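You operate a simulated robot arm through the tools that you are given. There is no shell and no other tool. Be economical: measure what you need, move in short steps, check, and stop when the job is done.

Carry out the task below with a simulated robot arm. There is one attempt and no reset: what you move stays moved.

JOB
Fill both cups to about the line; put them on the black tray.
Fine: juice from the white jug; put the jug back.
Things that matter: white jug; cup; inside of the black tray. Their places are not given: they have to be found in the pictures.

Only the result counts: the job must be done as asked and must still hold three seconds after the hand-in. Knocking over, shifting, dropping, spilling or breaking anything else fails it.

ROBOT AND FRAMES
A 7-joint arm with a two-finger parallel gripper, fixed in place. Base frame: the origin is at the foot of the arm, x ahead of it, y to its left, z up. Readings come in mm, rad, newtons and seconds.
With the tool pointing down near the work surface it reaches from about 480 to 920 mm from the base axis. Its first joint turns from -2.007 to 2.007 rad. Payload 3.91 kg.
Tool frame: the origin (TCP) lies between the finger pads and is the grasp point; the fingertips stand 30 mm ahead of it; z points along the fingers, y is the line along which they close. The gripper opens to 110 mm. The fingers are 20 mm wide and 10 mm thick; the gripper's body (48 by 112 mm) begins 55 mm behind the TCP.
Orientation is that of the tool frame in the base frame, as a unit quaternion [x, y, z, w]. With the fingers straight down and closing along the base's y, the tool's x points along the base's -x, its y along +y and its z along -z.

CONTROLS
- The arm moves only by the tool send_rows. Its argument "rows" is a list of rows, each a list of 7 numbers: the shift along the tool's x, y, z in units of 100 mm (1.0 is 100 mm), then the turn, a rotation vector about the tool's x, y, z in units of 45 degrees (1.0 is 45 degrees), then the gripper command, from -1 (shut) to 1 (fully open), values between in proportion. In form: [[dx, dy, dz, ax, ay, az, claw], ...]. A call has 1 to 12 rows; each row is the pose to reach, as a shift and turn from the pose commanded when the call began, along the tool's axes at that moment. A call with a number of a shift or a turn outside -1 to 1 is refused whole. A row lasts 0.2 s, in which the tool goes at most 50 mm and 0.15 rad; a call with a longer step from one row to the next is refused whole, and so is a gripper value outside its range. A pose out of reach is approached as far as the arm can. The call stops where the force on the tool passes 40 N (or 10 N more than at its start, if that is more) or the arm is blocked; 0.2 s more then pass. The fingers move at their own pace (about 153 mm/s each) and stop on an object; they squeeze with about 21 N. The grip force told is the motor's: it shows also when the fingers shut on nothing. Time passes only in rows, and 0.2 s behind the last, so rows that repeat a pose let the fingers close. The reply holds the time, the measured pose of the TCP, the force on the tool along the base axes, the opening and the grip force, in the units named above and with some noise.
- Cameras (640 x 400 px; columns grow to the right, rows downward): "scene" is fixed at [218.6, -500.7, 1459.1]; the picture's right is [0.80, -0.60, 0.00], its down [-0.25, -0.33, -0.91] and it looks along [0.55, 0.73, -0.41] (base axes); focal length 249 px, centre (320, 200). "wrist" rides on the gripper at [-36, 0, -57] in the tool frame; the picture's right is [0.00, -1.00, 0.00], its down [0.97, 0.00, -0.24] and it looks along [0.24, 0.00, 0.97] (tool axes); focal length 218 px, centre (320, 200).
- grab_frame(camera): a new picture of that camera. No time passes.
- move_column(by): slides the trunk up (or, below 0, down) by that many mm; the arm rides with it, the base frame stays. It gives what a move gives, with no picture.
- probe_pixels(camera, pixels): for up to 12 pixels [column, row] of the newest picture of that camera ("zoom" is the newest enlarged one), the place [x, y, z] in the base frame of the surface seen there, good to about 2 mm. No time passes.
- inspect(camera, box): a new picture of the part [left, top, right, bottom] of that camera's present view, enlarged. No time passes.
- sign_off(): hands the job in; it is judged then, once.

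Work in short steps. Measure before you move; look again where a grasp or a placing could have gone wrong, and mend it. You have 80 turns and 38 pictures in all, those below and enlarged ones among them. Open the gripper and draw the arm clear of the work before you hand the job in, unless the task says otherwise; then end with one line.

The tools are called after "Emit:" by a JSON object that holds its "method" and its "body". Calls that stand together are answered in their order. send_rows: Moves the arm, as the interface text tells. Its arguments: {"type":"object","properties":{"rows":{"type":"array","items":{"type":"array","items":{"type":"number"}}}},"required":["rows"]} The other tools are called the same way: move_column (by) slides the trunk up or down; grab_frame (camera) takes a picture; probe_pixels (camera, pixels) gives the place of the surface under pixels of a picture; inspect (camera, box) takes an enlarged picture of a part of a camera's view; sign_off () hands the job in.

At the start:

```text
t: 0.0
ee_pos: [473.4, 80.2, 1348.7]
orientation: [0.0, 1.0, 0.0, 0.0]
force: [-0.9, 0.2, -0.9]
width: 109.9
grip_force: 0.1
trunk travel left (down, up): [-775.0, 215.0]
```

scene: 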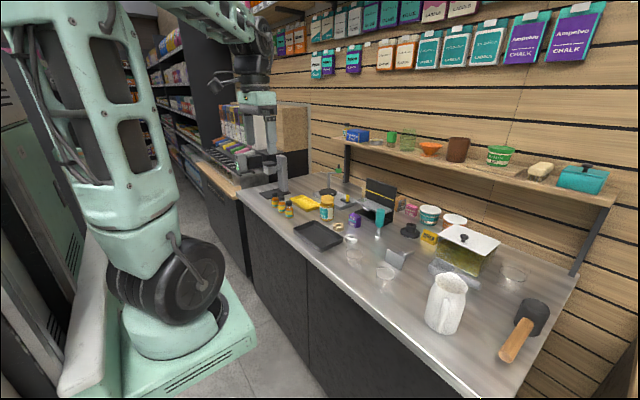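
wrist: 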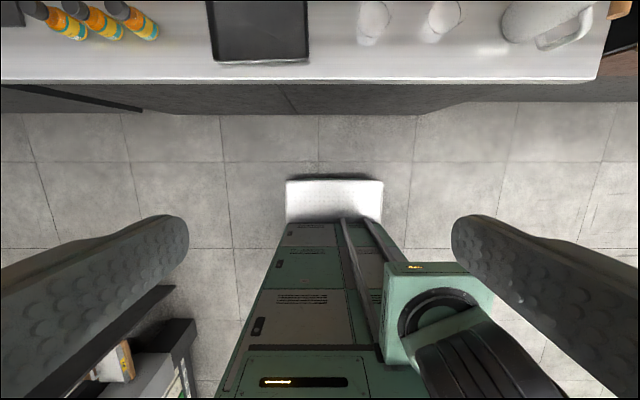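

The scene shows the white jug near (446,303), two clear cups near (355,248) and (385,271), and the black tray near (318,235). I'll enlarge this area.

Emit:
{"method": "inspect", "body": {"camera": "scene", "box": [280, 180, 560, 355]}}

Emit:
{"method": "inspect", "body": {"camera": "wrist", "box": [200, 0, 640, 100]}}

```text
2.29 times, centred on (420, 268) of scene
```

zoom: 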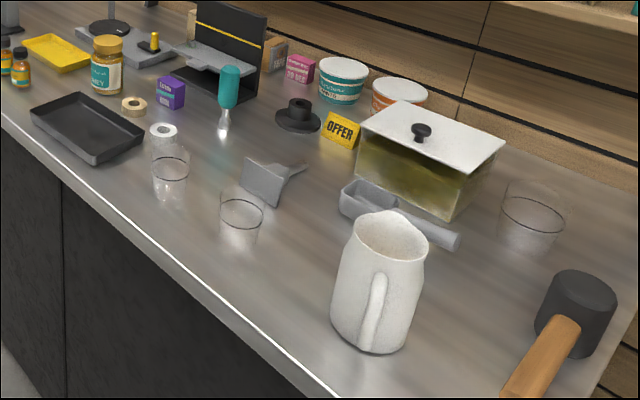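

```text
1.45 times, centred on (420, 50) of wrist
```

zoom: 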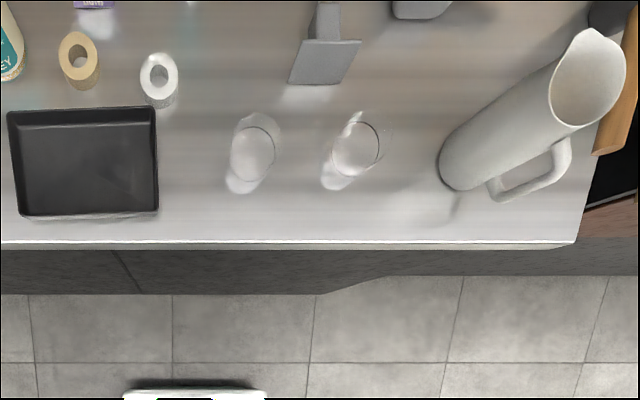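

Two lined cups, the jug, and a third lined vessel further right are visible. I'll probe the wrist zoom and scene for positions.

Emit:
{"method": "probe_pixels", "body": {"camera": "zoom", "pixels": [[12, 112], [154, 108], [20, 214], [156, 210], [85, 165], [252, 128], [252, 180], [355, 125], [335, 185], [583, 32], [553, 105], [610, 100]]}}

Emit:
{"method": "probe_pixels", "body": {"camera": "scene", "pixels": [[447, 273], [465, 286], [431, 284], [445, 300], [443, 333], [445, 318], [431, 320], [354, 246], [355, 265], [386, 266], [386, 285], [514, 271]]}}

```text
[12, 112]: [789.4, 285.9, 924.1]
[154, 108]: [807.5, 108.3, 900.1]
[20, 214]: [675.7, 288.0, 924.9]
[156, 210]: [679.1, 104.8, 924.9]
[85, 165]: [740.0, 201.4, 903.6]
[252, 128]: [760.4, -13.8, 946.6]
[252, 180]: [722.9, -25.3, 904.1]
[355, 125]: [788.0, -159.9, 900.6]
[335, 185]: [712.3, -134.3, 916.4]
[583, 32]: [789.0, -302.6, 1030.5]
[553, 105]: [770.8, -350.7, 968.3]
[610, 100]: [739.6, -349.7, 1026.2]
```

```text
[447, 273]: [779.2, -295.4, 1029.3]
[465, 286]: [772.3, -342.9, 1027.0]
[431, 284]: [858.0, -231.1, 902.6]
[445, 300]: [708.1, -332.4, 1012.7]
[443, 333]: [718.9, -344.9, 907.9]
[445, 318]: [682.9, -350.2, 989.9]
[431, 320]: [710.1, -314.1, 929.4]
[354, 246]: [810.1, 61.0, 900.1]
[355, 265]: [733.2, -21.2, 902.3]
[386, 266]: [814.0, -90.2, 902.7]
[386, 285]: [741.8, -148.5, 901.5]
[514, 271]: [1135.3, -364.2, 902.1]
```

The first picture is too oblique for the clear cups. I'll move the wrist camera over the cups and jug at a safe height.

Emit:
{"method": "send_rows", "body": {"rows": [[-0.33, -0.26, 0.1, 0, 0, 0, 1], [-0.66, -0.52, 0.2, 0, 0, 0, 1], [-1, -0.77, 0.33, 0, 0, 0, 1]]}}

Emit:
{"method": "send_rows", "body": {"rows": [[-0.33, -0.26, 0.1, 0, 0, 0, 1], [-0.66, -0.52, 0.2, 0, 0, 0, 1], [-1, -0.77, 0.33, 0, 0, 0, 1]]}}

Emit:
{"method": "send_rows", "body": {"rows": [[-0.33, -0.26, 0.1, 0, 0, 0, 1], [-0.66, -0.52, 0.2, 0, 0, 0, 1], [-1, -0.77, 0.33, 0, 0, 0, 1]]}}

Emit:
{"method": "grab_frame", "body": {"camera": "wrist"}}

```text
t: 0.8
ee_pos: [573.6, 3.5, 1313.4]
orientation: [-0.001, 1.0, 0.0, 0.0]
force: [0.5, 0.5, 0.4]
width: 110.1
grip_force: 0.0
trunk travel left (down, up): [-775.0, 215.0]
```

```text
t: 1.6
ee_pos: [673.2, -76.0, 1284.6]
orientation: [0.0, 1.0, 0.0, 0.0]
force: [0.1, 1.4, 0.2]
width: 110.1
grip_force: 0.0
trunk travel left (down, up): [-775.0, 215.0]
```

```text
t: 2.4
ee_pos: [775.8, -153.3, 1250.2]
orientation: [0.0, 1.0, -0.001, 0.001]
force: [-0.5, 0.3, 0.5]
width: 109.9
grip_force: 0.0
trunk travel left (down, up): [-775.0, 215.0]
```

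```text
33 pictures are left
```

wrist: 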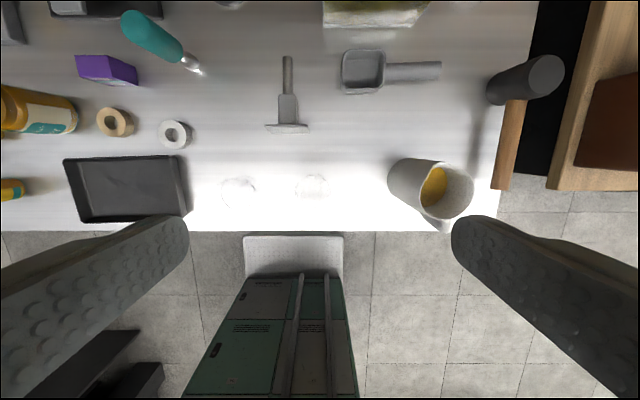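

The jug at (430,190) holds orange juice; the cups are at (238,190) and (312,187). Zooming in on both.

Emit:
{"method": "inspect", "body": {"camera": "wrist", "box": [380, 140, 490, 240]}}

Emit:
{"method": "probe_pixels", "body": {"camera": "zoom", "pixels": [[325, 205], [395, 120], [460, 120], [530, 200], [490, 280], [260, 260], [340, 340], [390, 360], [60, 180], [320, 250], [350, 180], [200, 120]]}}

Emit:
{"method": "inspect", "body": {"camera": "wrist", "box": [200, 150, 360, 250]}}

```text
4.00 times, centred on (435, 190) of wrist
```

zoom: 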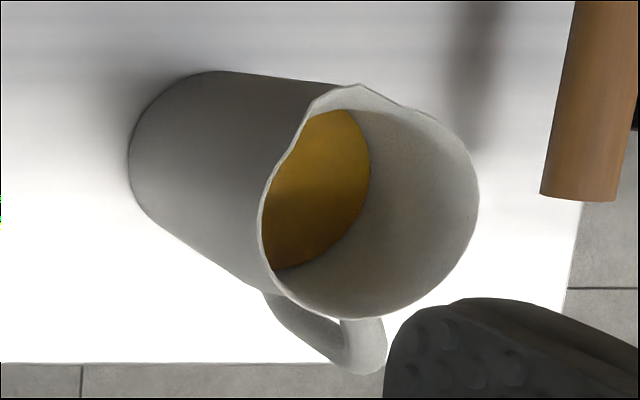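

```text
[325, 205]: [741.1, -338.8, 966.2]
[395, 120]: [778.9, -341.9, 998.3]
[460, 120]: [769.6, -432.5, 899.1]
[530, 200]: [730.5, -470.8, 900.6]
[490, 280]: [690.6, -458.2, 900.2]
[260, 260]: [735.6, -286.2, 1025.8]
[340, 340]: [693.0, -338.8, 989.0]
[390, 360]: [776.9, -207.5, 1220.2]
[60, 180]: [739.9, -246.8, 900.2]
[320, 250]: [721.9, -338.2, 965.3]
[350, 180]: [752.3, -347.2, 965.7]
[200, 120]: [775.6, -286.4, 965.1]
```

```text
4.00 times, centred on (280, 200) of wrist
```

zoom: 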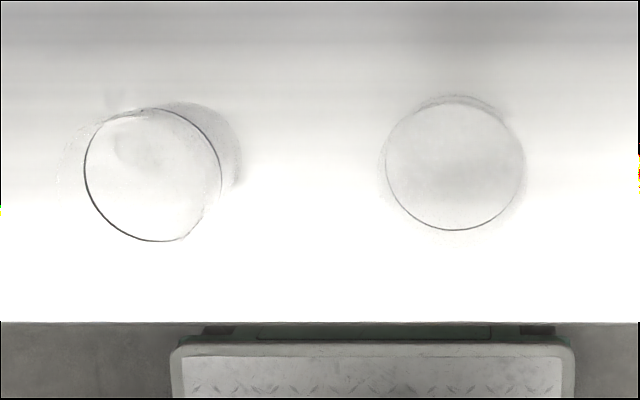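

Juice surface is at z≈965, spout points to about (0.92,0.39), and the handle points back towards the robot. Now a close look at the cups and the third glass from the scene camera.

Emit:
{"method": "inspect", "body": {"camera": "scene", "box": [336, 235, 408, 295]}}

Emit:
{"method": "probe_pixels", "body": {"camera": "zoom", "pixels": [[160, 110], [100, 110], [225, 110], [160, 165], [160, 200], [160, 260], [430, 240], [430, 200], [430, 290], [375, 240], [490, 240], [430, 345]]}}

Emit:
{"method": "inspect", "body": {"camera": "scene", "box": [410, 225, 560, 340]}}

```text
6.67 times, centred on (372, 265) of scene
```

zoom: 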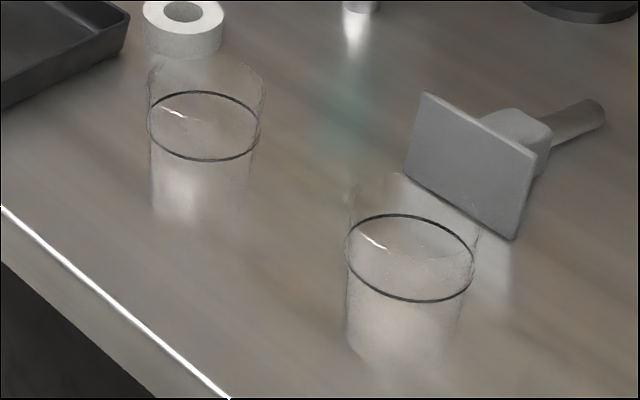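

```text
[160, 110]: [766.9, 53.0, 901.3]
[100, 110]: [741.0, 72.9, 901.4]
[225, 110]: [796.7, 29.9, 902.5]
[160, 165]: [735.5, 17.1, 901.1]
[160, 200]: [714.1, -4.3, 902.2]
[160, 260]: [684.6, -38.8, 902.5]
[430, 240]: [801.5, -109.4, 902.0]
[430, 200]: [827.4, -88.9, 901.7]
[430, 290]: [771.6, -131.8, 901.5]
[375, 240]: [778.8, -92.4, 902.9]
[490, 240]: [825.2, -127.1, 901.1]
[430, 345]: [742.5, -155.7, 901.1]
```

```text
3.48 times, centred on (485, 282) of scene
```

zoom: 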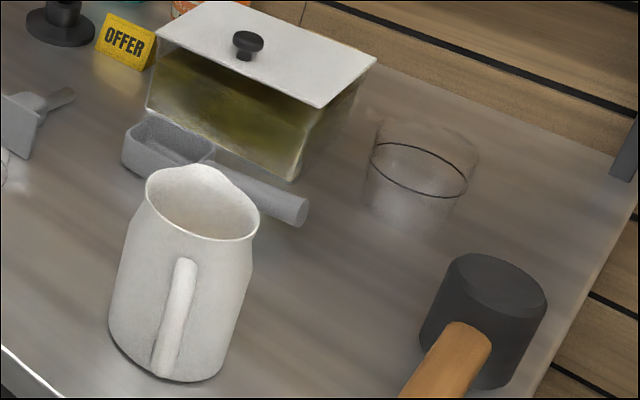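

The two near cups are at about (738,-142) and (733,-14), rim z≈965, line z≈945; the third glass is larger and out of reach. Plan: put empty cups in the tray, then pour there. I'll descend above the right cup.

Emit:
{"method": "send_rows", "body": {"rows": [[0.1, 0.03, 0.33, 0, 0, 0, 1], [0.2, 0.06, 0.66, 0, 0, 0, 1], [0.373, 0.113, 1.0, 0, 0, 0, 1]]}}

Emit:
{"method": "send_rows", "body": {"rows": [[0, 0, 0.4, 0, 0, 0, 1], [0, 0, 0.8, 0, 0, 0, 1], [0, 0, 0.9, 0, 0, 0, 1]]}}

Emit:
{"method": "grab_frame", "body": {"camera": "wrist"}}

```text
t: 3.2
ee_pos: [739.5, -139.0, 1150.7]
orientation: [0.0, 1.0, 0.0, 0.0]
force: [-0.1, 0.5, 0.1]
width: 110.2
grip_force: 0.1
trunk travel left (down, up): [-775.0, 215.0]
```

```text
t: 4.0
ee_pos: [741.0, -138.9, 1057.9]
orientation: [0.0, 1.0, 0.0, 0.0]
force: [0.2, -0.1, 0.6]
width: 109.9
grip_force: 0.1
trunk travel left (down, up): [-775.0, 215.0]
```

```text
28 pictures are left
```

wrist: 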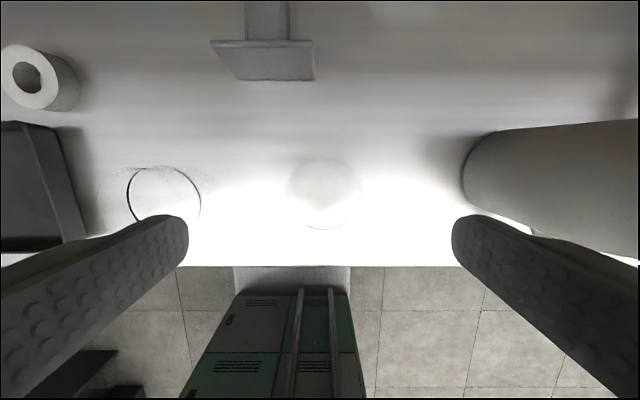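

The right cup shows at (325,192), giving centre ≈(741,-143). I'll descend to z≈956 and close.

Emit:
{"method": "send_rows", "body": {"rows": [[0, -0.04, 0.4, 0, 0, 0, 1], [0, -0.04, 0.8, 0, 0, 0, 1], [0, -0.04, 1.0, 0, 0, 0, 1], [0, -0.04, 1.0, 0, 0, 0, 0.3], [0, -0.04, 1.0, 0, 0, 0, -0.1], [0, -0.04, 1.0, 0, 0, 0, -1], [0, -0.04, 1.0, 0, 0, 0, -1], [0, -0.04, 1.0, 0, 0, 0, -1]]}}

```text
t: 5.8
ee_pos: [739.5, -143.0, 958.5]
orientation: [0.0, 1.0, 0.0, 0.0]
force: [0.5, 0.0, 0.1]
width: 58.0
grip_force: 20.5
trunk travel left (down, up): [-775.0, 215.0]
```

Gripped at 58 mm. I'll lift 100 mm and carry it to above the tray at y≈240.

Emit:
{"method": "send_rows", "body": {"rows": [[0, 0, -0.3, 0, 0, 0, -1], [0, 0, -0.7, 0, 0, 0, -1], [0, 0, -1.0, 0, 0, 0, -1]]}}

Emit:
{"method": "send_rows", "body": {"rows": [[0, 0.3, -0.1, 0, 0, 0, -1], [0, 0.65, -0.2, 0, 0, 0, -1], [0, 1.0, -0.2, 0, 0, 0, -1]]}}

Emit:
{"method": "send_rows", "body": {"rows": [[0, 0.3, 0, 0, 0, 0, -1], [0, 0.65, 0, 0, 0, 0, -1], [0, 1.0, 0, 0, 0, 0, -1]]}}

Emit:
{"method": "send_rows", "body": {"rows": [[0, 0.3, 0, 0, 0, 0, -1], [0, 0.65, 0, 0, 0, 0, -1], [0, 1.0, 0, 0, 0, 0, -1]]}}

Emit:
{"method": "send_rows", "body": {"rows": [[0.02, 0.3, 0, 0, 0, 0, -1], [0.05, 0.65, 0, 0, 0, 0, -1], [0.05, 0.83, 0, 0, 0, 0, -1]]}}

Emit:
{"method": "grab_frame", "body": {"camera": "wrist"}}

```text
t: 6.6
ee_pos: [736.6, -142.7, 1059.9]
orientation: [0.0, 1.0, 0.0, 0.0]
force: [0.4, 0.6, -0.1]
width: 58.1
grip_force: 21.3
trunk travel left (down, up): [-775.0, 215.0]
```

```text
t: 7.4
ee_pos: [737.4, -44.3, 1081.0]
orientation: [0.001, 1.0, 0.0, 0.0]
force: [0.0, -0.6, 0.2]
width: 58.0
grip_force: 21.4
trunk travel left (down, up): [-775.0, 215.0]
```

```text
t: 8.2
ee_pos: [737.9, 56.9, 1077.9]
orientation: [0.0, 1.0, 0.0, 0.0]
force: [0.9, 0.4, -0.5]
width: 58.0
grip_force: 21.0
trunk travel left (down, up): [-775.0, 215.0]
```

```text
t: 9.0
ee_pos: [736.3, 156.8, 1077.8]
orientation: [-0.001, 1.0, 0.0, 0.0]
force: [-0.5, 0.1, 0.5]
width: 57.8
grip_force: 20.9
trunk travel left (down, up): [-775.0, 215.0]
```

```text
t: 9.8
ee_pos: [729.6, 239.9, 1081.2]
orientation: [0.0, 1.0, 0.0, 0.0]
force: [-0.1, 0.0, -0.6]
width: 57.8
grip_force: 21.4
trunk travel left (down, up): [-775.0, 215.0]
```

```text
27 pictures are left
```

wrist: 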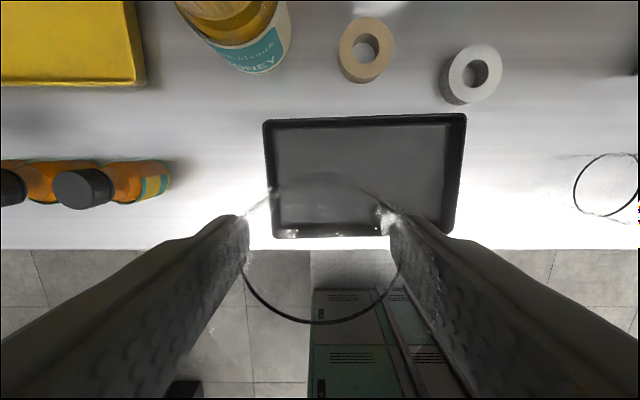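

The tray is fully visible below; I'll probe its inner edges and floor to pick the exact placement.

Emit:
{"method": "probe_pixels", "body": {"camera": "wrist", "pixels": [[268, 124], [462, 118], [280, 132], [444, 126], [277, 160], [444, 160], [283, 215], [340, 130], [340, 150], [350, 222], [310, 160], [420, 180]]}}

```text
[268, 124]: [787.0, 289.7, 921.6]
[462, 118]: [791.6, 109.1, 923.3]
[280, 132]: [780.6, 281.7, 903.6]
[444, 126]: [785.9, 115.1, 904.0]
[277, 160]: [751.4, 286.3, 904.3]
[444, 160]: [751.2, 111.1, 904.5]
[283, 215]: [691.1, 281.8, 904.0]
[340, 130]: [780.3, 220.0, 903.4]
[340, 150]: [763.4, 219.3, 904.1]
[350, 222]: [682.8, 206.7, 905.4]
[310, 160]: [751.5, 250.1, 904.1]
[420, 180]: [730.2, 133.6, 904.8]
```

Tray floor is z≈904, interior x 683–785, y 112–285. I'll lower the cup at (732,243) to TCP z≈962.5.

Emit:
{"method": "send_rows", "body": {"rows": [[-0.02, 0.03, 0.4, 0, 0, 0, -1], [-0.02, 0.03, 0.8, 0, 0, 0, -1], [-0.02, 0.03, 1.0, 0, 0, 0, -1]]}}

Emit:
{"method": "send_rows", "body": {"rows": [[0, 0, 0.06, 0, 0, 0, -1], [0, 0, 0.12, 0, 0, 0, -1], [0, 0, 0.165, 0, 0, 0, -1], [0, 0, 0.165, 0, 0, 0, -1]]}}

```text
t: 10.6
ee_pos: [732.5, 243.1, 978.2]
orientation: [0.0, 1.0, 0.0, 0.0]
force: [0.6, -0.7, 0.2]
width: 57.9
grip_force: 21.5
trunk travel left (down, up): [-775.0, 215.0]
```

```text
t: 11.6
ee_pos: [732.6, 242.8, 963.7]
orientation: [0.0, 1.0, 0.0, 0.0]
force: [-1.1, 0.5, -0.4]
width: 58.3
grip_force: 21.2
trunk travel left (down, up): [-775.0, 215.0]
```

No contact force yet; I'll lower another 2 mm in small steps.

Emit:
{"method": "send_rows", "body": {"rows": [[0, 0, 0.01, 0, 0, 0, -1], [0, 0, 0.02, 0, 0, 0, -1], [0, 0, 0.02, 0, 0, 0, -1]]}}

```text
t: 12.4
ee_pos: [732.9, 243.4, 963.0]
orientation: [0.0, 1.0, 0.001, 0.001]
force: [-2.0, -0.7, 9.0]
width: 57.8
grip_force: 20.9
trunk travel left (down, up): [-775.0, 215.0]
```

Contact (9 N up). I'll open to about 78 mm and rise, then travel to above the left cup.

Emit:
{"method": "send_rows", "body": {"rows": [[0, 0, -0.005, 0, 0, 0, -0.5], [0, 0, -0.005, 0, 0, 0, 0.2], [0, 0, -0.005, 0, 0, 0, 0.42], [0, 0, -0.005, 0, 0, 0, 0.42], [0, 0, -0.3, 0, 0, 0, 0.42], [0, 0, -0.7, 0, 0, 0, 0.42], [0, 0, -1.0, 0, 0, 0, 0.42]]}}

Emit:
{"method": "send_rows", "body": {"rows": [[0, -0.4, 0, 0, 0, 0, 0.42], [0, -0.8, 0, 0, 0, 0, 0.6], [0, -1.0, 0, 0, 0, 0, 1]]}}

Emit:
{"method": "send_rows", "body": {"rows": [[0, -0.4, 0, 0, 0, 0, 1], [0, -0.8, 0, 0, 0, 0, 1], [0, -1.0, 0, 0, 0, 0, 1]]}}

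Emit:
{"method": "send_rows", "body": {"rows": [[0, -0.3, 0, 0, 0, 0, 1], [0, -0.575, 0, 0, 0, 0, 1], [0, -0.575, 0, 0, 0, 0, 1]]}}

Emit:
{"method": "grab_frame", "body": {"camera": "wrist"}}

```text
t: 14.0
ee_pos: [735.1, 239.3, 1062.4]
orientation: [0.0, 1.0, 0.0, 0.0]
force: [0.9, -0.9, 0.0]
width: 78.1
grip_force: 0.0
trunk travel left (down, up): [-775.0, 215.0]
```

```text
t: 14.8
ee_pos: [736.1, 143.7, 1060.1]
orientation: [0.001, 1.0, 0.0, 0.001]
force: [-0.2, 0.7, 0.0]
width: 109.7
grip_force: 0.0
trunk travel left (down, up): [-775.0, 215.0]
```

```text
t: 15.6
ee_pos: [731.6, 41.6, 1063.4]
orientation: [0.0, 1.0, 0.0, -0.001]
force: [-0.3, 0.7, 0.1]
width: 110.0
grip_force: 0.2
trunk travel left (down, up): [-775.0, 215.0]
```

```text
t: 16.4
ee_pos: [733.1, -15.0, 1062.4]
orientation: [0.0, 1.0, 0.001, 0.0]
force: [0.0, 0.2, 0.2]
width: 110.0
grip_force: 0.1
trunk travel left (down, up): [-775.0, 215.0]
```

```text
26 pictures are left
```

wrist: 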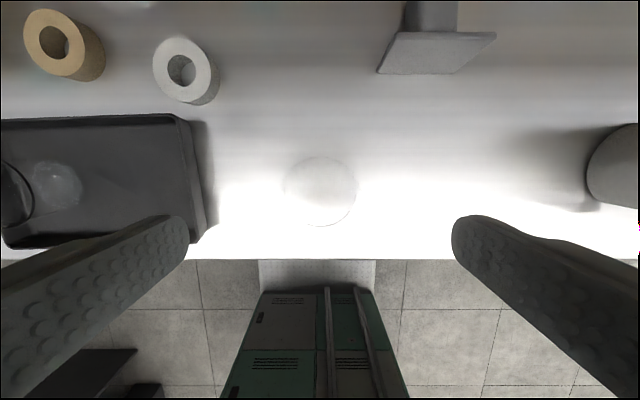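

The left cup is at (320,191), well centred. Descend, close, lift, and carry to above y≈155.

Emit:
{"method": "send_rows", "body": {"rows": [[0, 0, 0.4, 0, 0, 0, 1], [0, 0, 0.8, 0, 0, 0, 1], [0, 0, 1.0, 0, 0, 0, 1], [0, 0, 1.0, 0, 0, 0, 0.3], [0, 0, 1.0, 0, 0, 0, -0.1], [0, 0, 1.0, 0, 0, 0, -1], [0, 0, 1.0, 0, 0, 0, -1], [0, 0, 1.0, 0, 0, 0, -1], [0, 0, 0.7, 0, 0, 0, -1], [0, 0, 0.3, 0, 0, 0, -1], [0, 0, 0.0, 0, 0, 0, -1]]}}

Emit:
{"method": "send_rows", "body": {"rows": [[0, 0.3, 0, 0, 0, 0, -1], [0, 0.65, 0, 0, 0, 0, -1], [0, 1.0, 0, 0, 0, 0, -1]]}}

Emit:
{"method": "send_rows", "body": {"rows": [[0, 0.3, 0, 0, 0, 0, -1], [0, 0.6, 0, 0, 0, 0, -1], [0, 0.695, 0, 0, 0, 0, -1], [0, 0.695, 0, 0, 0, 0, -1]]}}

```text
t: 18.8
ee_pos: [733.6, -14.6, 1060.7]
orientation: [0.0, 1.0, 0.0, 0.001]
force: [0.4, 0.0, -0.4]
width: 58.1
grip_force: 21.3
trunk travel left (down, up): [-775.0, 215.0]
```

```text
t: 19.6
ee_pos: [734.7, 85.7, 1060.0]
orientation: [0.001, 1.0, 0.0, 0.0]
force: [0.8, 1.1, -0.7]
width: 58.0
grip_force: 21.1
trunk travel left (down, up): [-775.0, 215.0]
```

```text
t: 20.6
ee_pos: [736.5, 155.1, 1058.8]
orientation: [0.0, 1.0, 0.001, 0.0]
force: [0.2, -0.5, 0.4]
width: 58.3
grip_force: 21.2
trunk travel left (down, up): [-775.0, 215.0]
```

Holding the second cup above (735,155). Lower it to the tray floor in small final steps.

Emit:
{"method": "send_rows", "body": {"rows": [[0, 0, 0.4, 0, 0, 0, -1], [0, 0, 0.8, 0, 0, 0, -1], [0, 0, 0.93, 0, 0, 0, -1], [0, 0, 0.96, 0, 0, 0, -1], [0, 0, 0.97, 0, 0, 0, -1], [0, 0, 0.97, 0, 0, 0, -1]]}}

```text
t: 22.0
ee_pos: [735.8, 155.6, 965.3]
orientation: [0.0, 1.0, 0.0, 0.0]
force: [-0.4, 0.3, 3.8]
width: 58.3
grip_force: 21.3
trunk travel left (down, up): [-775.0, 215.0]
```

Light contact is starting; press 1 mm more, then release and rise.

Emit:
{"method": "send_rows", "body": {"rows": [[0, 0, 0.01, 0, 0, 0, -1], [0, 0, 0.01, 0, 0, 0, -0.5], [0, 0, 0.005, 0, 0, 0, 0.2], [0, 0, 0.005, 0, 0, 0, 0.35], [0, 0, 0.005, 0, 0, 0, 0.35], [0, 0, -0.3, 0, 0, 0, 0.35], [0, 0, -0.7, 0, 0, 0, 0.35], [0, 0, -1.0, 0, 0, 0, 0.35]]}}

Emit:
{"method": "send_rows", "body": {"rows": [[0.3, -0.2, -0.3, 0, 0, 0, 0.35], [0.6, -0.5, -0.5, 0, 0, 0, 1], [0.9, -0.8, -0.7, 0, 0, 0, 1], [1, -1.0, -0.8, 0, 0, 0, 1]]}}

Emit:
{"method": "inspect", "body": {"camera": "scene", "box": [270, 195, 398, 275]}}

```text
t: 23.8
ee_pos: [735.4, 157.7, 1064.5]
orientation: [0.0, 1.0, 0.0, 0.001]
force: [-0.1, 0.2, -0.5]
width: 74.1
grip_force: 0.0
trunk travel left (down, up): [-775.0, 215.0]
```

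```text
t: 24.8
ee_pos: [635.7, 54.2, 1141.3]
orientation: [0.0, 1.0, 0.001, 0.001]
force: [1.5, 0.0, -0.2]
width: 110.2
grip_force: 0.0
trunk travel left (down, up): [-775.0, 215.0]
```

```text
5.00 times, centred on (334, 235) of scene
```

zoom: 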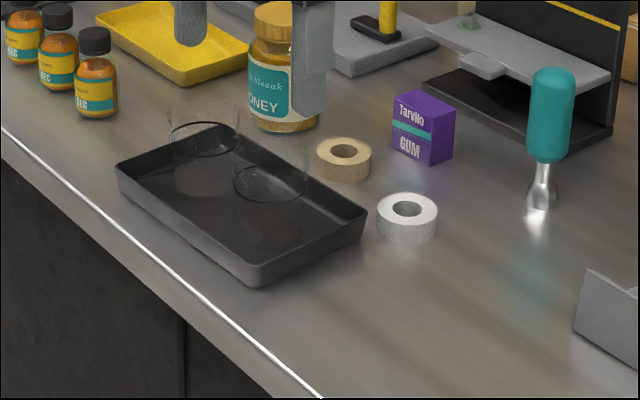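

Both cups stand upright inside the tray. Now I turn the tool to horizontal (pointing +x) while moving right, to approach the jug from its handle side.

Emit:
{"method": "send_rows", "body": {"rows": [[0.1, -0.2, 0, 0, -0.17, 0, 1], [0.2, -0.4, 0, 0, -0.34, 0, 1], [0.3, -0.6, 0, 0, -0.51, 0, 1], [0.4, -0.8, 0, 0, -0.68, 0, 1], [0.4, -0.9, 0, 0, -0.85, 0, 1], [0.4, -1.0, 0, 0, -1, 0, 1]]}}

Emit:
{"method": "send_rows", "body": {"rows": [[0, -0.2, 0, 0, -0.17, 0, 1], [0, -0.4, 0, 0, -0.34, 0, 1], [0, -0.6, 0, 0, -0.51, 0, 1], [0, -0.8, 0, 0, -0.68, 0, 1], [0, -0.9, 0, 0, -0.85, 0, 1], [0, -1.0, 0, 0, -1, 0, 1]]}}

```text
t: 26.2
ee_pos: [608.6, -47.8, 1149.5]
orientation: [0.029, 0.934, -0.01, 0.357]
force: [1.3, 2.4, 0.3]
width: 110.2
grip_force: 0.0
out of reach, approached as far as the arm can: row 4, 5, 6
trunk travel left (down, up): [-775.0, 215.0]
```

```text
t: 27.6
ee_pos: [694.0, -64.2, 1142.0]
orientation: [0.012, 0.723, -0.028, 0.69]
force: [-0.7, 0.9, -0.8]
width: 110.0
grip_force: 0.1
out of reach, approached as far as the arm can: row 1, 2, 3, 4, 5, 6
trunk travel left (down, up): [-775.0, 215.0]
```

The horizontal pose near the base was out of reach. I'll look at the arm's posture to choose a trunk height.

Emit:
{"method": "grab_frame", "body": {"camera": "scene"}}

```text
24 pictures are left
```

scene: 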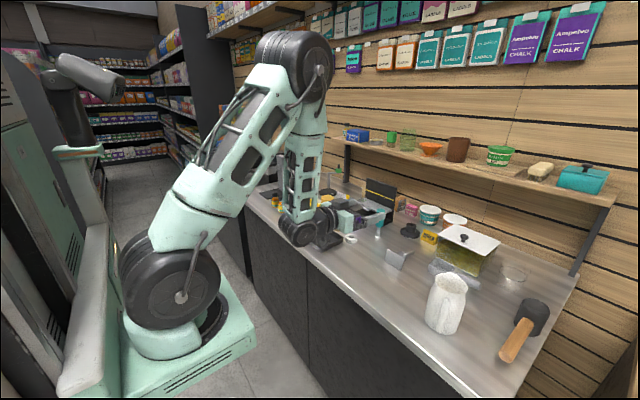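

The arm is elbow-up; the limit is the wrist being too close to the base, so the jug grasp (wrist radius ~680 mm) should be fine. I'll move right in y with small steps and see.

Emit:
{"method": "send_rows", "body": {"rows": [[0, -0.3, 0, 0, 0, 0, 1], [0, -0.6, 0, 0, 0, 0, 1], [0, -1.0, 0, 0, 0, 0, 1]]}}

```text
t: 28.4
ee_pos: [693.9, -48.5, 1146.5]
orientation: [0.001, 0.723, -0.015, 0.691]
force: [-0.4, 0.4, -0.2]
width: 110.0
grip_force: 0.1
out of reach, approached as far as the arm can: row 1, 2, 3
trunk travel left (down, up): [-775.0, 215.0]
```

That stayed limited; I'll push forward along the tool's z to get back inside reach and learn where the commanded pose is.

Emit:
{"method": "send_rows", "body": {"rows": [[0, 0, 0.3, 0, 0, 0, 1], [0, 0, 0.6, 0, 0, 0, 1], [0, 0, 0.9, 0, 0, 0, 1]]}}

```text
t: 29.2
ee_pos: [782.0, -32.2, 1144.5]
orientation: [0.002, 0.723, -0.016, 0.691]
force: [0.0, 0.2, 0.3]
width: 110.1
grip_force: 0.1
out of reach, approached as far as the arm can: row 1, 2, 3
trunk travel left (down, up): [-775.0, 215.0]
```

Moves are relative to the reached pose, and orientation is about 3° short of horizontal—likely a wrist bend limit. Lowering the trunk while raising the hand should ease it; I'll try that.

Emit:
{"method": "send_rows", "body": {"rows": [[-0.3, 0, 0, 0, 0, 0, 1], [-0.6, 0, 0, 0, 0, 0, 1], [-1, 0, 0, 0, 0, 0, 1]]}}

Emit:
{"method": "move_column", "body": {"by": -100}}

Emit:
{"method": "send_rows", "body": {"rows": [[-0.3, 0, 0, 0, 0, 0, 1], [-0.6, 0, 0, 0, 0, 0, 1], [-1, 0, 0, 0, 0, 0, 1]]}}

Emit:
{"method": "move_column", "body": {"by": -100}}

```text
t: 30.0
ee_pos: [785.7, -31.7, 1242.0]
orientation: [-0.002, 0.723, -0.012, 0.691]
force: [0.1, 0.3, 0.3]
width: 109.8
grip_force: 0.0
trunk travel left (down, up): [-775.0, 215.0]
```

```text
t: 31.3
ee_pos: [785.1, -30.6, 1142.2]
orientation: [-0.002, 0.723, -0.012, 0.691]
force: [-0.7, -1.0, -0.4]
width: 109.8
grip_force: 0.1
trunk travel left (down, up): [-675.0, 315.0]
```

```text
t: 32.1
ee_pos: [787.5, -28.0, 1241.3]
orientation: [-0.001, 0.722, -0.013, 0.691]
force: [0.0, -0.1, -0.5]
width: 109.9
grip_force: 0.0
trunk travel left (down, up): [-675.0, 315.0]
```

```text
t: 33.5
ee_pos: [787.2, -28.2, 1140.5]
orientation: [-0.002, 0.723, -0.012, 0.691]
force: [-1.1, 0.9, 0.0]
width: 110.0
grip_force: 0.1
trunk travel left (down, up): [-575.0, 415.0]
```

Now reachable. I'll move toward the standoff point behind the jug, about (620,-377), keeping z≈1140, with a 23° yaw.

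Emit:
{"method": "send_rows", "body": {"rows": [[0, -0.3, -0.1, 0, 0, 0, 1], [0, -0.6, -0.2, 0, 0, 0, 1], [0, -0.9, -0.35, 0, 0, 0, 1]]}}

Emit:
{"method": "send_rows", "body": {"rows": [[0, -0.3, -0.1, 0, 0, 0, 1], [0, -0.6, -0.2, 0, 0, 0, 1], [0, -0.9, -0.35, 0, 0, 0, 1]]}}

Emit:
{"method": "send_rows", "body": {"rows": [[0, -0.3, -0.1, -0.17, -0.02, 0, 1], [0, -0.6, -0.25, -0.34, -0.04, 0, 1], [0, -0.9, -0.45, -0.51, -0.06, 0, 1]]}}

```text
t: 34.3
ee_pos: [743.1, -41.9, 1144.2]
orientation: [-0.053, 0.722, 0.033, 0.69]
force: [-1.9, 3.2, 5.2]
width: 110.4
grip_force: 0.0
trunk travel left (down, up): [-575.0, 415.0]
```

```text
t: 35.1
ee_pos: [713.6, -203.3, 1146.4]
orientation: [-0.003, 0.722, -0.011, 0.691]
force: [0.3, -0.4, -1.0]
width: 110.2
grip_force: 0.0
trunk travel left (down, up): [-575.0, 415.0]
```

```text
t: 35.9
ee_pos: [667.4, -295.2, 1150.5]
orientation: [-0.14, 0.693, 0.133, 0.694]
force: [0.1, -0.1, -0.3]
width: 110.3
grip_force: 0.0
trunk travel left (down, up): [-575.0, 415.0]
```

Tool is now horizontal with direction (0.925,0.379). I'll take a wrist picture to see the jug from behind.

Emit:
{"method": "grab_frame", "body": {"camera": "wrist"}}

```text
23 pictures are left
```

wrist: 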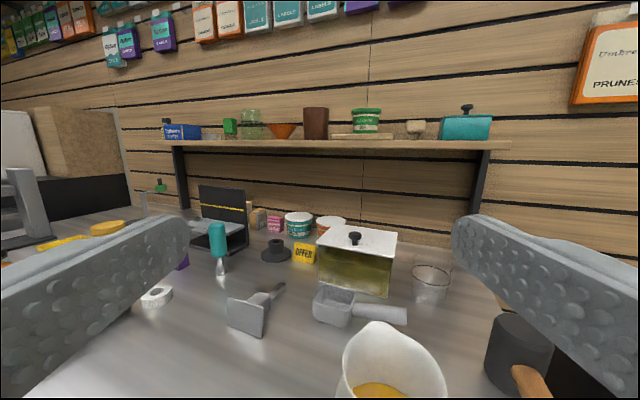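

The jug rim is at (390,350) in view. I'll back off and align behind the handle, then look again before lowering.

Emit:
{"method": "send_rows", "body": {"rows": [[0, -0.2, -0.25, 0, 0, 0, 1], [0, -0.4, -0.5, 0, 0, 0, 1], [0, -0.56, -0.75, 0, 0, 0, 1], [0, -0.56, -0.75, 0, 0, 0, 1]]}}

Emit:
{"method": "move_column", "body": {"by": -50}}

Emit:
{"method": "grab_frame", "body": {"camera": "wrist"}}

```text
t: 36.9
ee_pos: [645.2, -352.1, 1151.6]
orientation: [-0.139, 0.694, 0.132, 0.694]
force: [0.1, 0.1, -0.3]
width: 109.9
grip_force: 0.1
out of reach, approached as far as the arm can: row 2, 3, 4
trunk travel left (down, up): [-575.0, 415.0]
```

```text
t: 37.8
ee_pos: [645.5, -353.2, 1103.8]
orientation: [-0.139, 0.694, 0.133, 0.694]
force: [0.4, -0.8, 1.0]
width: 110.1
grip_force: 0.2
trunk travel left (down, up): [-525.0, 465.0]
```

```text
22 pictures are left
```

wrist: 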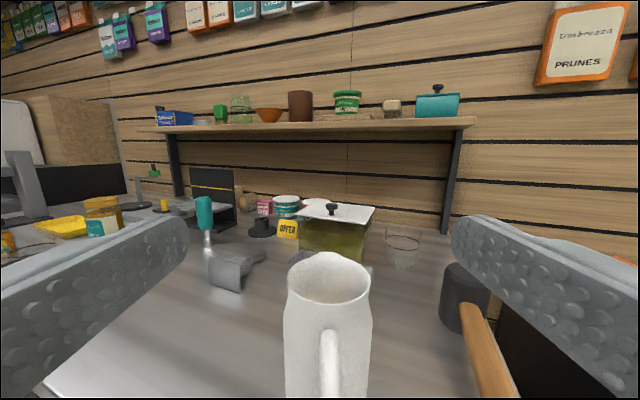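

Handle and body are centred near column 328. I'll probe the body and handle for the lateral alignment.

Emit:
{"method": "probe_pixels", "body": {"camera": "wrist", "pixels": [[289, 345], [367, 345], [300, 345], [350, 345], [287, 385], [366, 385], [330, 340], [329, 385], [322, 256], [328, 298], [292, 290], [368, 295]]}}

```text
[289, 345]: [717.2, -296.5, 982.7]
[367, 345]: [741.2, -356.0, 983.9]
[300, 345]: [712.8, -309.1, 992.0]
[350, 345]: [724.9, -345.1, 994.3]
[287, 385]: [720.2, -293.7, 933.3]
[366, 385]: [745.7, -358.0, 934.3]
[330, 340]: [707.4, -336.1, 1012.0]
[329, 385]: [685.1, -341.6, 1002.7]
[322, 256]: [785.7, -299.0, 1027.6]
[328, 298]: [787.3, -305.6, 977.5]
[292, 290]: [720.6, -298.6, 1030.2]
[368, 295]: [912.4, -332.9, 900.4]
```

Jug axis is ≈(753,-317), radius ≈41; handle extends 77 mm behind the axis, so a horizontal grip would hit the palm. A 45° downward grip clears both the rim and handle, so I pitch the tool down 45° above and behind the jug.

Emit:
{"method": "send_rows", "body": {"rows": [[0, -0.01, 0.05, 0, 0.17, 0, 1], [0, -0.03, 0.1, 0, 0.34, 0, 1], [0.05, -0.04, 0.15, 0, 0.51, 0, 1], [0.1, -0.06, 0.2, 0, 0.68, 0, 1], [0.17, -0.07, 0.25, 0, 0.85, 0, 1], [0.24, -0.08, 0.31, 0, 1, 0, 1], [0.24, -0.08, 0.31, 0, 1, 0, 1]]}}

Emit:
{"method": "grab_frame", "body": {"camera": "wrist"}}

```text
t: 39.4
ee_pos: [678.2, -349.5, 1079.9]
orientation: [-0.18, 0.906, 0.069, 0.376]
force: [0.0, -0.5, 0.0]
width: 110.0
grip_force: 0.0
out of reach, approached as far as the arm can: row 1, 2, 3
trunk travel left (down, up): [-525.0, 465.0]
```

```text
21 pictures are left
```

wrist: 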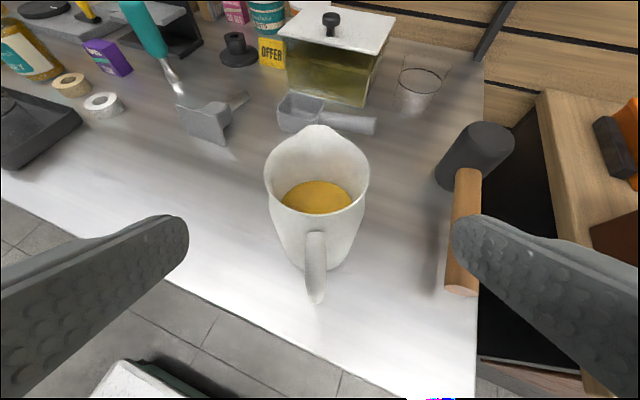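

Pitch is 45°. Jug is centred at column ≈317. I'll probe the rim, handle and body to verify the grasp geometry.

Emit:
{"method": "probe_pixels", "body": {"camera": "wrist", "pixels": [[266, 180], [368, 180], [317, 213], [316, 237], [316, 260], [315, 298], [275, 225], [360, 225], [290, 255], [345, 255], [320, 127], [318, 195]]}}

```text
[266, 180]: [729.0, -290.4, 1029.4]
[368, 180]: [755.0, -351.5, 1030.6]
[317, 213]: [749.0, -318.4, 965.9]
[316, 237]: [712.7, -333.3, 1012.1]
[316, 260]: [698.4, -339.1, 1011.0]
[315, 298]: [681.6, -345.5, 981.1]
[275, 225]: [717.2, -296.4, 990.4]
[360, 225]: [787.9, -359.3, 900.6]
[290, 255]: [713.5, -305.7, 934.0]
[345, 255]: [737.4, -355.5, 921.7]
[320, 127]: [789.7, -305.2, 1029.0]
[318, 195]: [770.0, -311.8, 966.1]
```

Geometry checks: axis lateral offset only +2 mm. I'll offset 17 mm along tool x, then advance along the tool axis 100 mm of the 113 mm.

Emit:
{"method": "send_rows", "body": {"rows": [[0.1, 0.02, 0, 0, 0, 0, 1], [0.174, 0.02, 0.2, 0, 0, 0, 1], [0.174, 0.02, 0.5, 0, 0, 0, 1], [0.174, 0.02, 0.8, 0, 0, 0, 1], [0.174, 0.02, 1.0, 0, 0, 0, 1]]}}

Emit:
{"method": "grab_frame", "body": {"camera": "wrist"}}

Emit:
{"method": "inspect", "body": {"camera": "scene", "box": [380, 240, 508, 340]}}

```text
t: 40.6
ee_pos: [730.3, -325.3, 995.5]
orientation: [-0.18, 0.907, 0.069, 0.375]
force: [0.9, -0.2, -0.4]
width: 109.9
grip_force: 0.1
trunk travel left (down, up): [-525.0, 465.0]
```

```text
20 pictures are left
```

wrist: 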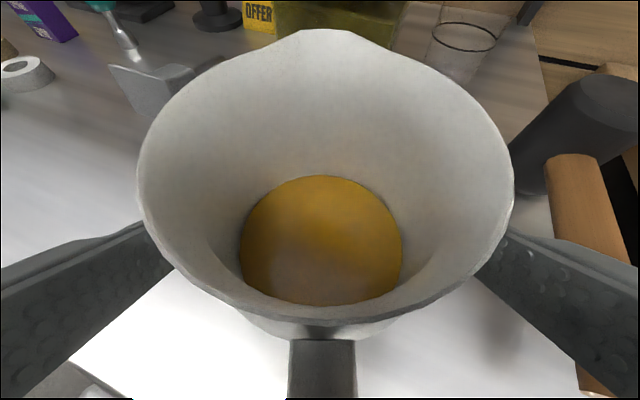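

```text
4.00 times, centred on (444, 290) of scene
```

zoom: 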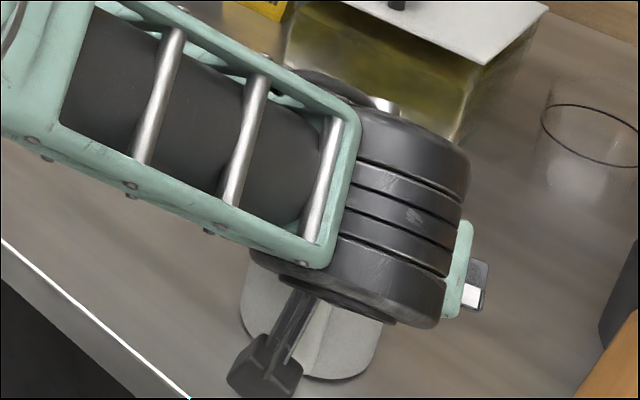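

Fingers straddle the jug evenly and the rim is clear. Advance 10 mm more and close.

Emit:
{"method": "send_rows", "body": {"rows": [[0, 0, 0.06, 0, 0, 0, 1], [0, 0, 0.1, 0, 0, 0, 1], [0, 0, 0.1, 0, 0, 0, 0.7], [0, 0, 0.1, 0, 0, 0, 0.5], [0, 0, 0.1, 0, 0, 0, 0], [0, 0, 0.1, 0, 0, 0, -1], [0, 0, 0.1, 0, 0, 0, -1], [0, 0, 0.1, 0, 0, 0, -1]]}}

```text
t: 42.4
ee_pos: [737.9, -323.0, 989.7]
orientation: [-0.18, 0.906, 0.069, 0.376]
force: [1.3, -1.7, 13.4]
width: 79.0
grip_force: 21.1
trunk travel left (down, up): [-525.0, 465.0]
```

Gripped at 79 mm. Lift 40 mm straight with the trunk and check the hold.

Emit:
{"method": "move_column", "body": {"by": 40}}

Emit:
{"method": "inspect", "body": {"camera": "scene", "box": [380, 240, 508, 340]}}

Emit:
{"method": "grab_frame", "body": {"camera": "wrist"}}

```text
t: 43.2
ee_pos: [737.6, -323.1, 1028.9]
orientation: [-0.179, 0.907, 0.069, 0.376]
force: [-0.1, -0.2, -3.7]
width: 78.7
grip_force: 21.2
trunk travel left (down, up): [-565.0, 425.0]
```

```text
4.00 times, centred on (444, 290) of scene
```

zoom: 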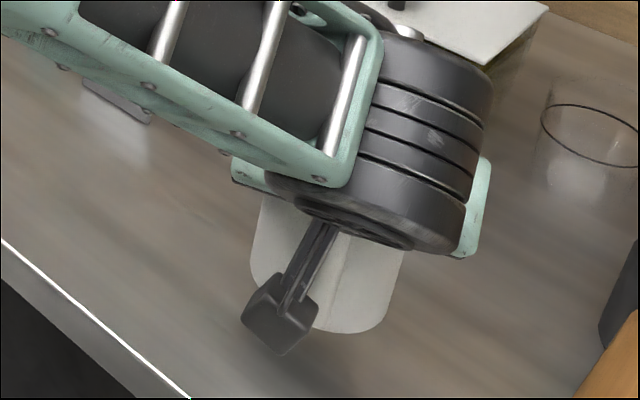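

```text
17 pictures are left
```

wrist: 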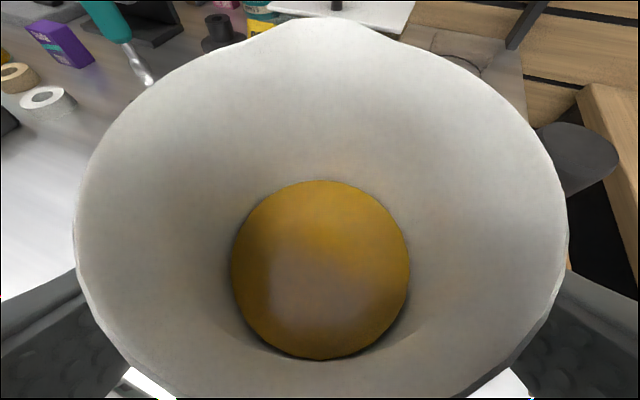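

Jug held level with juice steady. Raise 70 mm with the trunk, then carry it smoothly toward the left cup in the tray.

Emit:
{"method": "move_column", "body": {"by": 70}}

Emit:
{"method": "send_rows", "body": {"rows": [[-0.02, 0.12, 0.02, 0, 0, 0, -1], [-0.05, 0.32, 0.05, 0, 0, 0, -1], [-0.1, 0.56, 0.1, 0, 0, 0, -1], [-0.14, 0.76, 0.14, 0, 0, 0, -1], [-0.158, 0.88, 0.158, 0, 0, 0, -1]]}}

Emit:
{"method": "send_rows", "body": {"rows": [[-0.02, 0.12, 0.02, 0, 0, 0, -1], [-0.05, 0.32, 0.05, 0, 0, 0, -1], [-0.1, 0.56, 0.1, 0, 0, 0, -1], [-0.14, 0.76, 0.14, 0, 0, 0, -1], [-0.158, 0.88, 0.158, 0, 0, 0, -1]]}}

```text
t: 44.3
ee_pos: [738.4, -321.8, 1097.6]
orientation: [-0.179, 0.906, 0.069, 0.376]
force: [-0.2, 0.7, -3.4]
width: 78.8
grip_force: 20.9
trunk travel left (down, up): [-635.0, 355.0]
```

```text
t: 45.5
ee_pos: [725.3, -232.9, 1097.9]
orientation: [-0.179, 0.907, 0.068, 0.376]
force: [-0.6, 0.2, -3.7]
width: 79.1
grip_force: 21.2
trunk travel left (down, up): [-635.0, 355.0]
```

```text
t: 46.7
ee_pos: [712.2, -144.8, 1097.0]
orientation: [-0.18, 0.907, 0.069, 0.376]
force: [0.2, 0.2, -4.1]
width: 78.9
grip_force: 20.8
trunk travel left (down, up): [-635.0, 355.0]
```

Carrying is steady with no reach warnings; continue with the remaining four steps.

Emit:
{"method": "send_rows", "body": {"rows": [[-0.02, 0.12, 0.02, 0, 0, 0, -1], [-0.05, 0.32, 0.05, 0, 0, 0, -1], [-0.1, 0.56, 0.1, 0, 0, 0, -1], [-0.14, 0.76, 0.14, 0, 0, 0, -1], [-0.158, 0.88, 0.158, 0, 0, 0, -1]]}}

Emit:
{"method": "send_rows", "body": {"rows": [[-0.02, 0.12, 0.02, 0, 0, 0, -1], [-0.05, 0.32, 0.05, 0, 0, 0, -1], [-0.1, 0.56, 0.1, 0, 0, 0, -1], [-0.14, 0.76, 0.14, 0, 0, 0, -1], [-0.158, 0.88, 0.158, 0, 0, 0, -1]]}}

Emit:
{"method": "send_rows", "body": {"rows": [[-0.02, 0.12, 0.02, 0, 0, 0, -1], [-0.05, 0.32, 0.05, 0, 0, 0, -1], [-0.1, 0.56, 0.1, 0, 0, 0, -1], [-0.14, 0.76, 0.14, 0, 0, 0, -1], [-0.158, 0.88, 0.158, 0, 0, 0, -1]]}}

Emit:
{"method": "send_rows", "body": {"rows": [[-0.02, 0.12, 0.02, 0, 0, 0, -1], [-0.05, 0.32, 0.05, 0, 0, 0, -1], [-0.1, 0.56, 0.1, 0, 0, 0, -1], [-0.14, 0.76, 0.14, 0, 0, 0, -1], [-0.158, 0.88, 0.158, 0, 0, 0, -1]]}}

```text
t: 47.9
ee_pos: [700.6, -53.0, 1095.2]
orientation: [-0.179, 0.907, 0.069, 0.376]
force: [0.0, 0.2, -3.8]
width: 79.0
grip_force: 21.2
trunk travel left (down, up): [-635.0, 355.0]
```

```text
t: 49.1
ee_pos: [689.7, 36.4, 1095.3]
orientation: [-0.179, 0.907, 0.069, 0.375]
force: [-0.6, 0.1, -3.4]
width: 79.1
grip_force: 21.4
trunk travel left (down, up): [-635.0, 355.0]
```

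```text
t: 50.3
ee_pos: [677.8, 127.1, 1093.8]
orientation: [-0.179, 0.906, 0.069, 0.376]
force: [0.2, -0.6, -3.6]
width: 79.2
grip_force: 20.6
trunk travel left (down, up): [-635.0, 355.0]
```

```text
t: 51.5
ee_pos: [677.1, 195.1, 1112.8]
orientation: [-0.148, 0.908, 0.091, 0.382]
force: [-0.3, 0.5, -3.1]
width: 79.2
grip_force: 21.3
trunk travel left (down, up): [-635.0, 355.0]
```

The last step is still settling (orientation slightly off); hold for a moment and re-read.

Emit:
{"method": "send_rows", "body": {"rows": [[0, 0, 0, 0, 0, 0, -1], [0, 0, 0, 0, 0, 0, -1], [0, 0, 0, 0, 0, 0, -1]]}}

Emit:
{"method": "grab_frame", "body": {"camera": "wrist"}}

```text
t: 52.3
ee_pos: [676.1, 195.9, 1111.9]
orientation: [-0.149, 0.908, 0.089, 0.381]
force: [-0.2, 0.3, -3.5]
width: 79.1
grip_force: 20.9
trunk travel left (down, up): [-635.0, 355.0]
```

```text
16 pictures are left
```

wrist: 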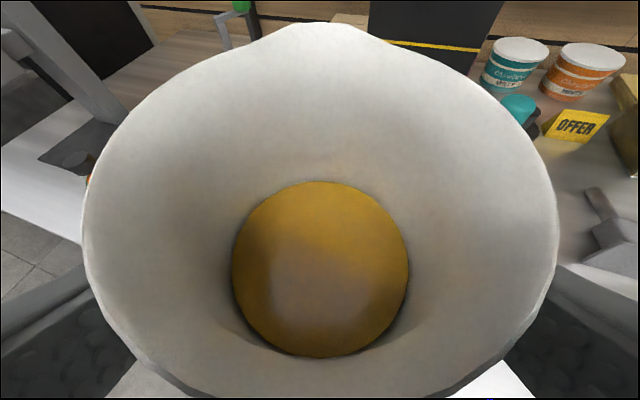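

Near a wrist limit at this pitch (≈3° roll). Tilting forward relieves it, so I tilt 40° (still below pouring angle ~58°) and re-read.

Emit:
{"method": "send_rows", "body": {"rows": [[0, 0, 0, 0, 0.15, 0, -1], [0, 0, 0, 0, 0.3, 0, -1], [0, 0, 0, 0, 0.45, 0, -1], [0, 0, 0, 0, 0.6, 0, -1], [0, 0, 0, 0, 0.75, 0, -1], [0, 0, 0, 0, 0.88, 0, -1], [0, 0, 0, 0, 0.88, 0, -1]]}}

```text
t: 52.8
ee_pos: [659.6, 215.1, 1139.8]
orientation: [-0.164, 0.927, 0.143, 0.306]
force: [1.0, -0.2, -3.7]
width: 78.9
grip_force: 21.0
trunk travel left (down, up): [-635.0, 355.0]
stopped in row 2: the arm was blocked; the commanded pose is now the measured one
```

The arm was blocked; I look at the scene to see the posture and jug state.

Emit:
{"method": "grab_frame", "body": {"camera": "scene"}}

```text
15 pictures are left
```

scene: 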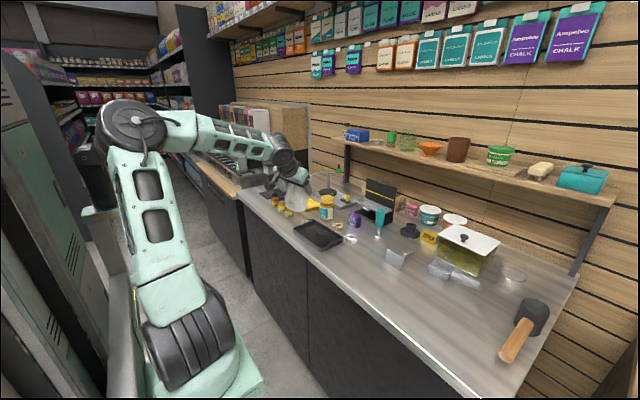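

The elbow has swung out left in an odd posture. I zoom in to see what's near the jug.

Emit:
{"method": "inspect", "body": {"camera": "scene", "box": [220, 120, 380, 270]}}

```text
2.67 times, centred on (300, 195) of scene
```

zoom: 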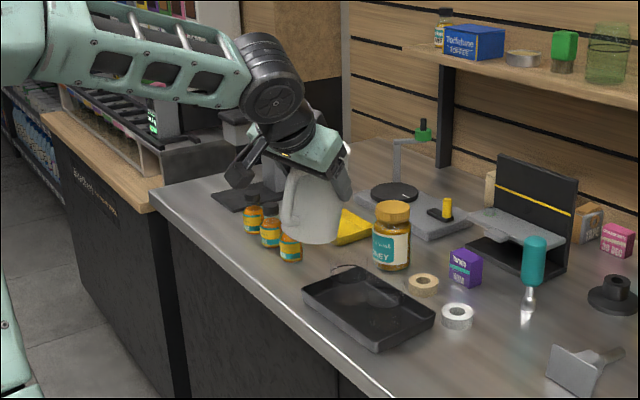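

The jug is safe in the air; the elbow swung into a joint limit. I'll back out to the right while leveling the roll, and check the readings.

Emit:
{"method": "send_rows", "body": {"rows": [[0, -0.15, 0, 0, 0, -0.07, -1], [0, -0.35, 0, 0, 0, -0.14, -1], [0, -0.55, 0, 0, 0, -0.21, -1], [0, -0.75, 0, 0, 0, -0.28, -1], [0, -0.9, 0, 0, 0, -0.34, -1], [0, -0.9, 0, 0, 0, -0.34, -1]]}}

```text
t: 54.2
ee_pos: [695.1, 135.6, 1123.2]
orientation: [-0.287, 0.897, 0.1, 0.322]
force: [0.2, -0.2, -3.0]
width: 79.1
grip_force: 20.8
trunk travel left (down, up): [-635.0, 355.0]
```

Level again (tilt ≈6°, azimuth 35°). I'll yaw another +25° about vertical so the pour comes from the right side, which keeps the arm in the same relative posture as at the jug.

Emit:
{"method": "send_rows", "body": {"rows": [[0, 0, 0, -0.09, 0, -0.11, -1], [0, 0, 0, -0.18, 0, -0.22, -1], [0, 0, 0, -0.27, 0, -0.33, -1], [0, 0, 0, -0.353, 0, -0.43, -1], [0, 0, 0, -0.353, 0, -0.43, -1]]}}

```text
t: 55.4
ee_pos: [695.2, 133.9, 1122.4]
orientation: [-0.477, 0.813, 0.168, 0.291]
force: [-0.8, -0.6, -2.9]
width: 78.9
grip_force: 21.2
trunk travel left (down, up): [-635.0, 355.0]
```

Good: level, azimuth 60°. Now tilt forward 39° in place (to ≈45° tilt, below pour angle) to test reach.

Emit:
{"method": "send_rows", "body": {"rows": [[0, 0, 0, 0, 0.14, 0, -1], [0, 0, 0, 0, 0.28, 0, -1], [0, 0, 0, 0, 0.42, 0, -1], [0, 0, 0, 0, 0.56, 0, -1], [0, 0, 0, 0, 0.7, 0, -1], [0, 0, 0, 0, 0.8, 0, -1], [0, 0, 0, 0, 0.867, 0, -1], [0, 0, 0, 0, 0.867, 0, -1]]}}

Emit:
{"method": "grab_frame", "body": {"camera": "scene"}}

```text
t: 57.2
ee_pos: [694.9, 134.8, 1123.1]
orientation: [-0.503, 0.864, -0.002, 0.002]
force: [0.0, -0.1, -3.5]
width: 79.0
grip_force: 20.8
trunk travel left (down, up): [-635.0, 355.0]
```

```text
13 pictures are left
```

scene: 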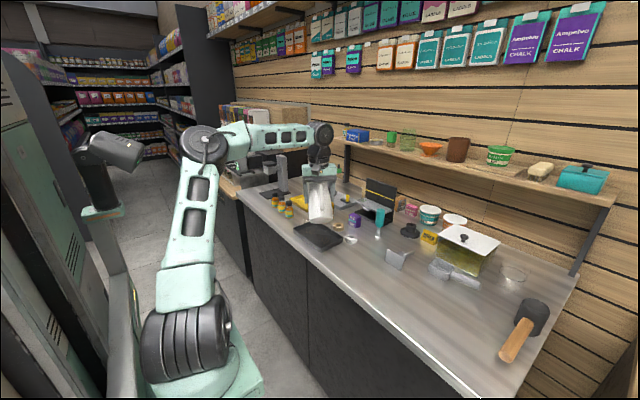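

Reachable with the tool straight down. At azimuth 60° the jug would foul the right cup, so I yaw back by 36° (to ≈24°) now that the tool is vertical.

Emit:
{"method": "send_rows", "body": {"rows": [[0, 0, 0, 0, 0, 0.13, -1], [0, 0, 0, 0, 0, 0.27, -1], [0, 0, 0, 0, 0, 0.41, -1], [0, 0, 0, 0, 0, 0.55, -1], [0, 0, 0, 0, 0, 0.69, -1], [0, 0, 0, 0, 0, 0.8, -1], [0, 0, 0, 0, 0, 0.8, -1]]}}

```text
t: 58.8
ee_pos: [695.9, 134.2, 1122.8]
orientation: [-0.211, 0.978, -0.001, 0.004]
force: [0.1, -0.8, -3.8]
width: 79.0
grip_force: 21.5
trunk travel left (down, up): [-635.0, 355.0]
```

Now move laterally over the left cup and then down so the lip is about z≈1050 over it.

Emit:
{"method": "send_rows", "body": {"rows": [[-0.01, 0.2, 0, 0, 0, 0, -1], [-0.02, 0.45, 0, 0, 0, 0, -1], [-0.04, 0.7, 0, 0, 0, 0, -1], [-0.05, 0.856, 0, 0, 0, 0, -1], [-0.05, 0.856, 0.2, 0, 0, 0, -1], [-0.05, 0.856, 0.45, 0, 0, 0, -1], [-0.05, 0.856, 0.63, 0, 0, 0, -1], [-0.05, 0.856, 0.63, 0, 0, 0, -1]]}}

Emit:
{"method": "inspect", "body": {"camera": "scene", "box": [262, 165, 390, 265]}}

```text
t: 60.6
ee_pos: [665.2, 213.7, 1060.5]
orientation: [-0.211, 0.977, -0.002, 0.003]
force: [-0.8, 0.8, -3.0]
width: 78.9
grip_force: 21.3
trunk travel left (down, up): [-635.0, 355.0]
```

```text
4.00 times, centred on (326, 215) of scene
```

zoom: 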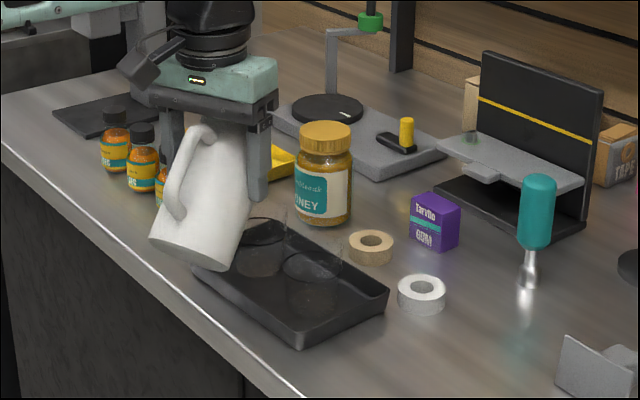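

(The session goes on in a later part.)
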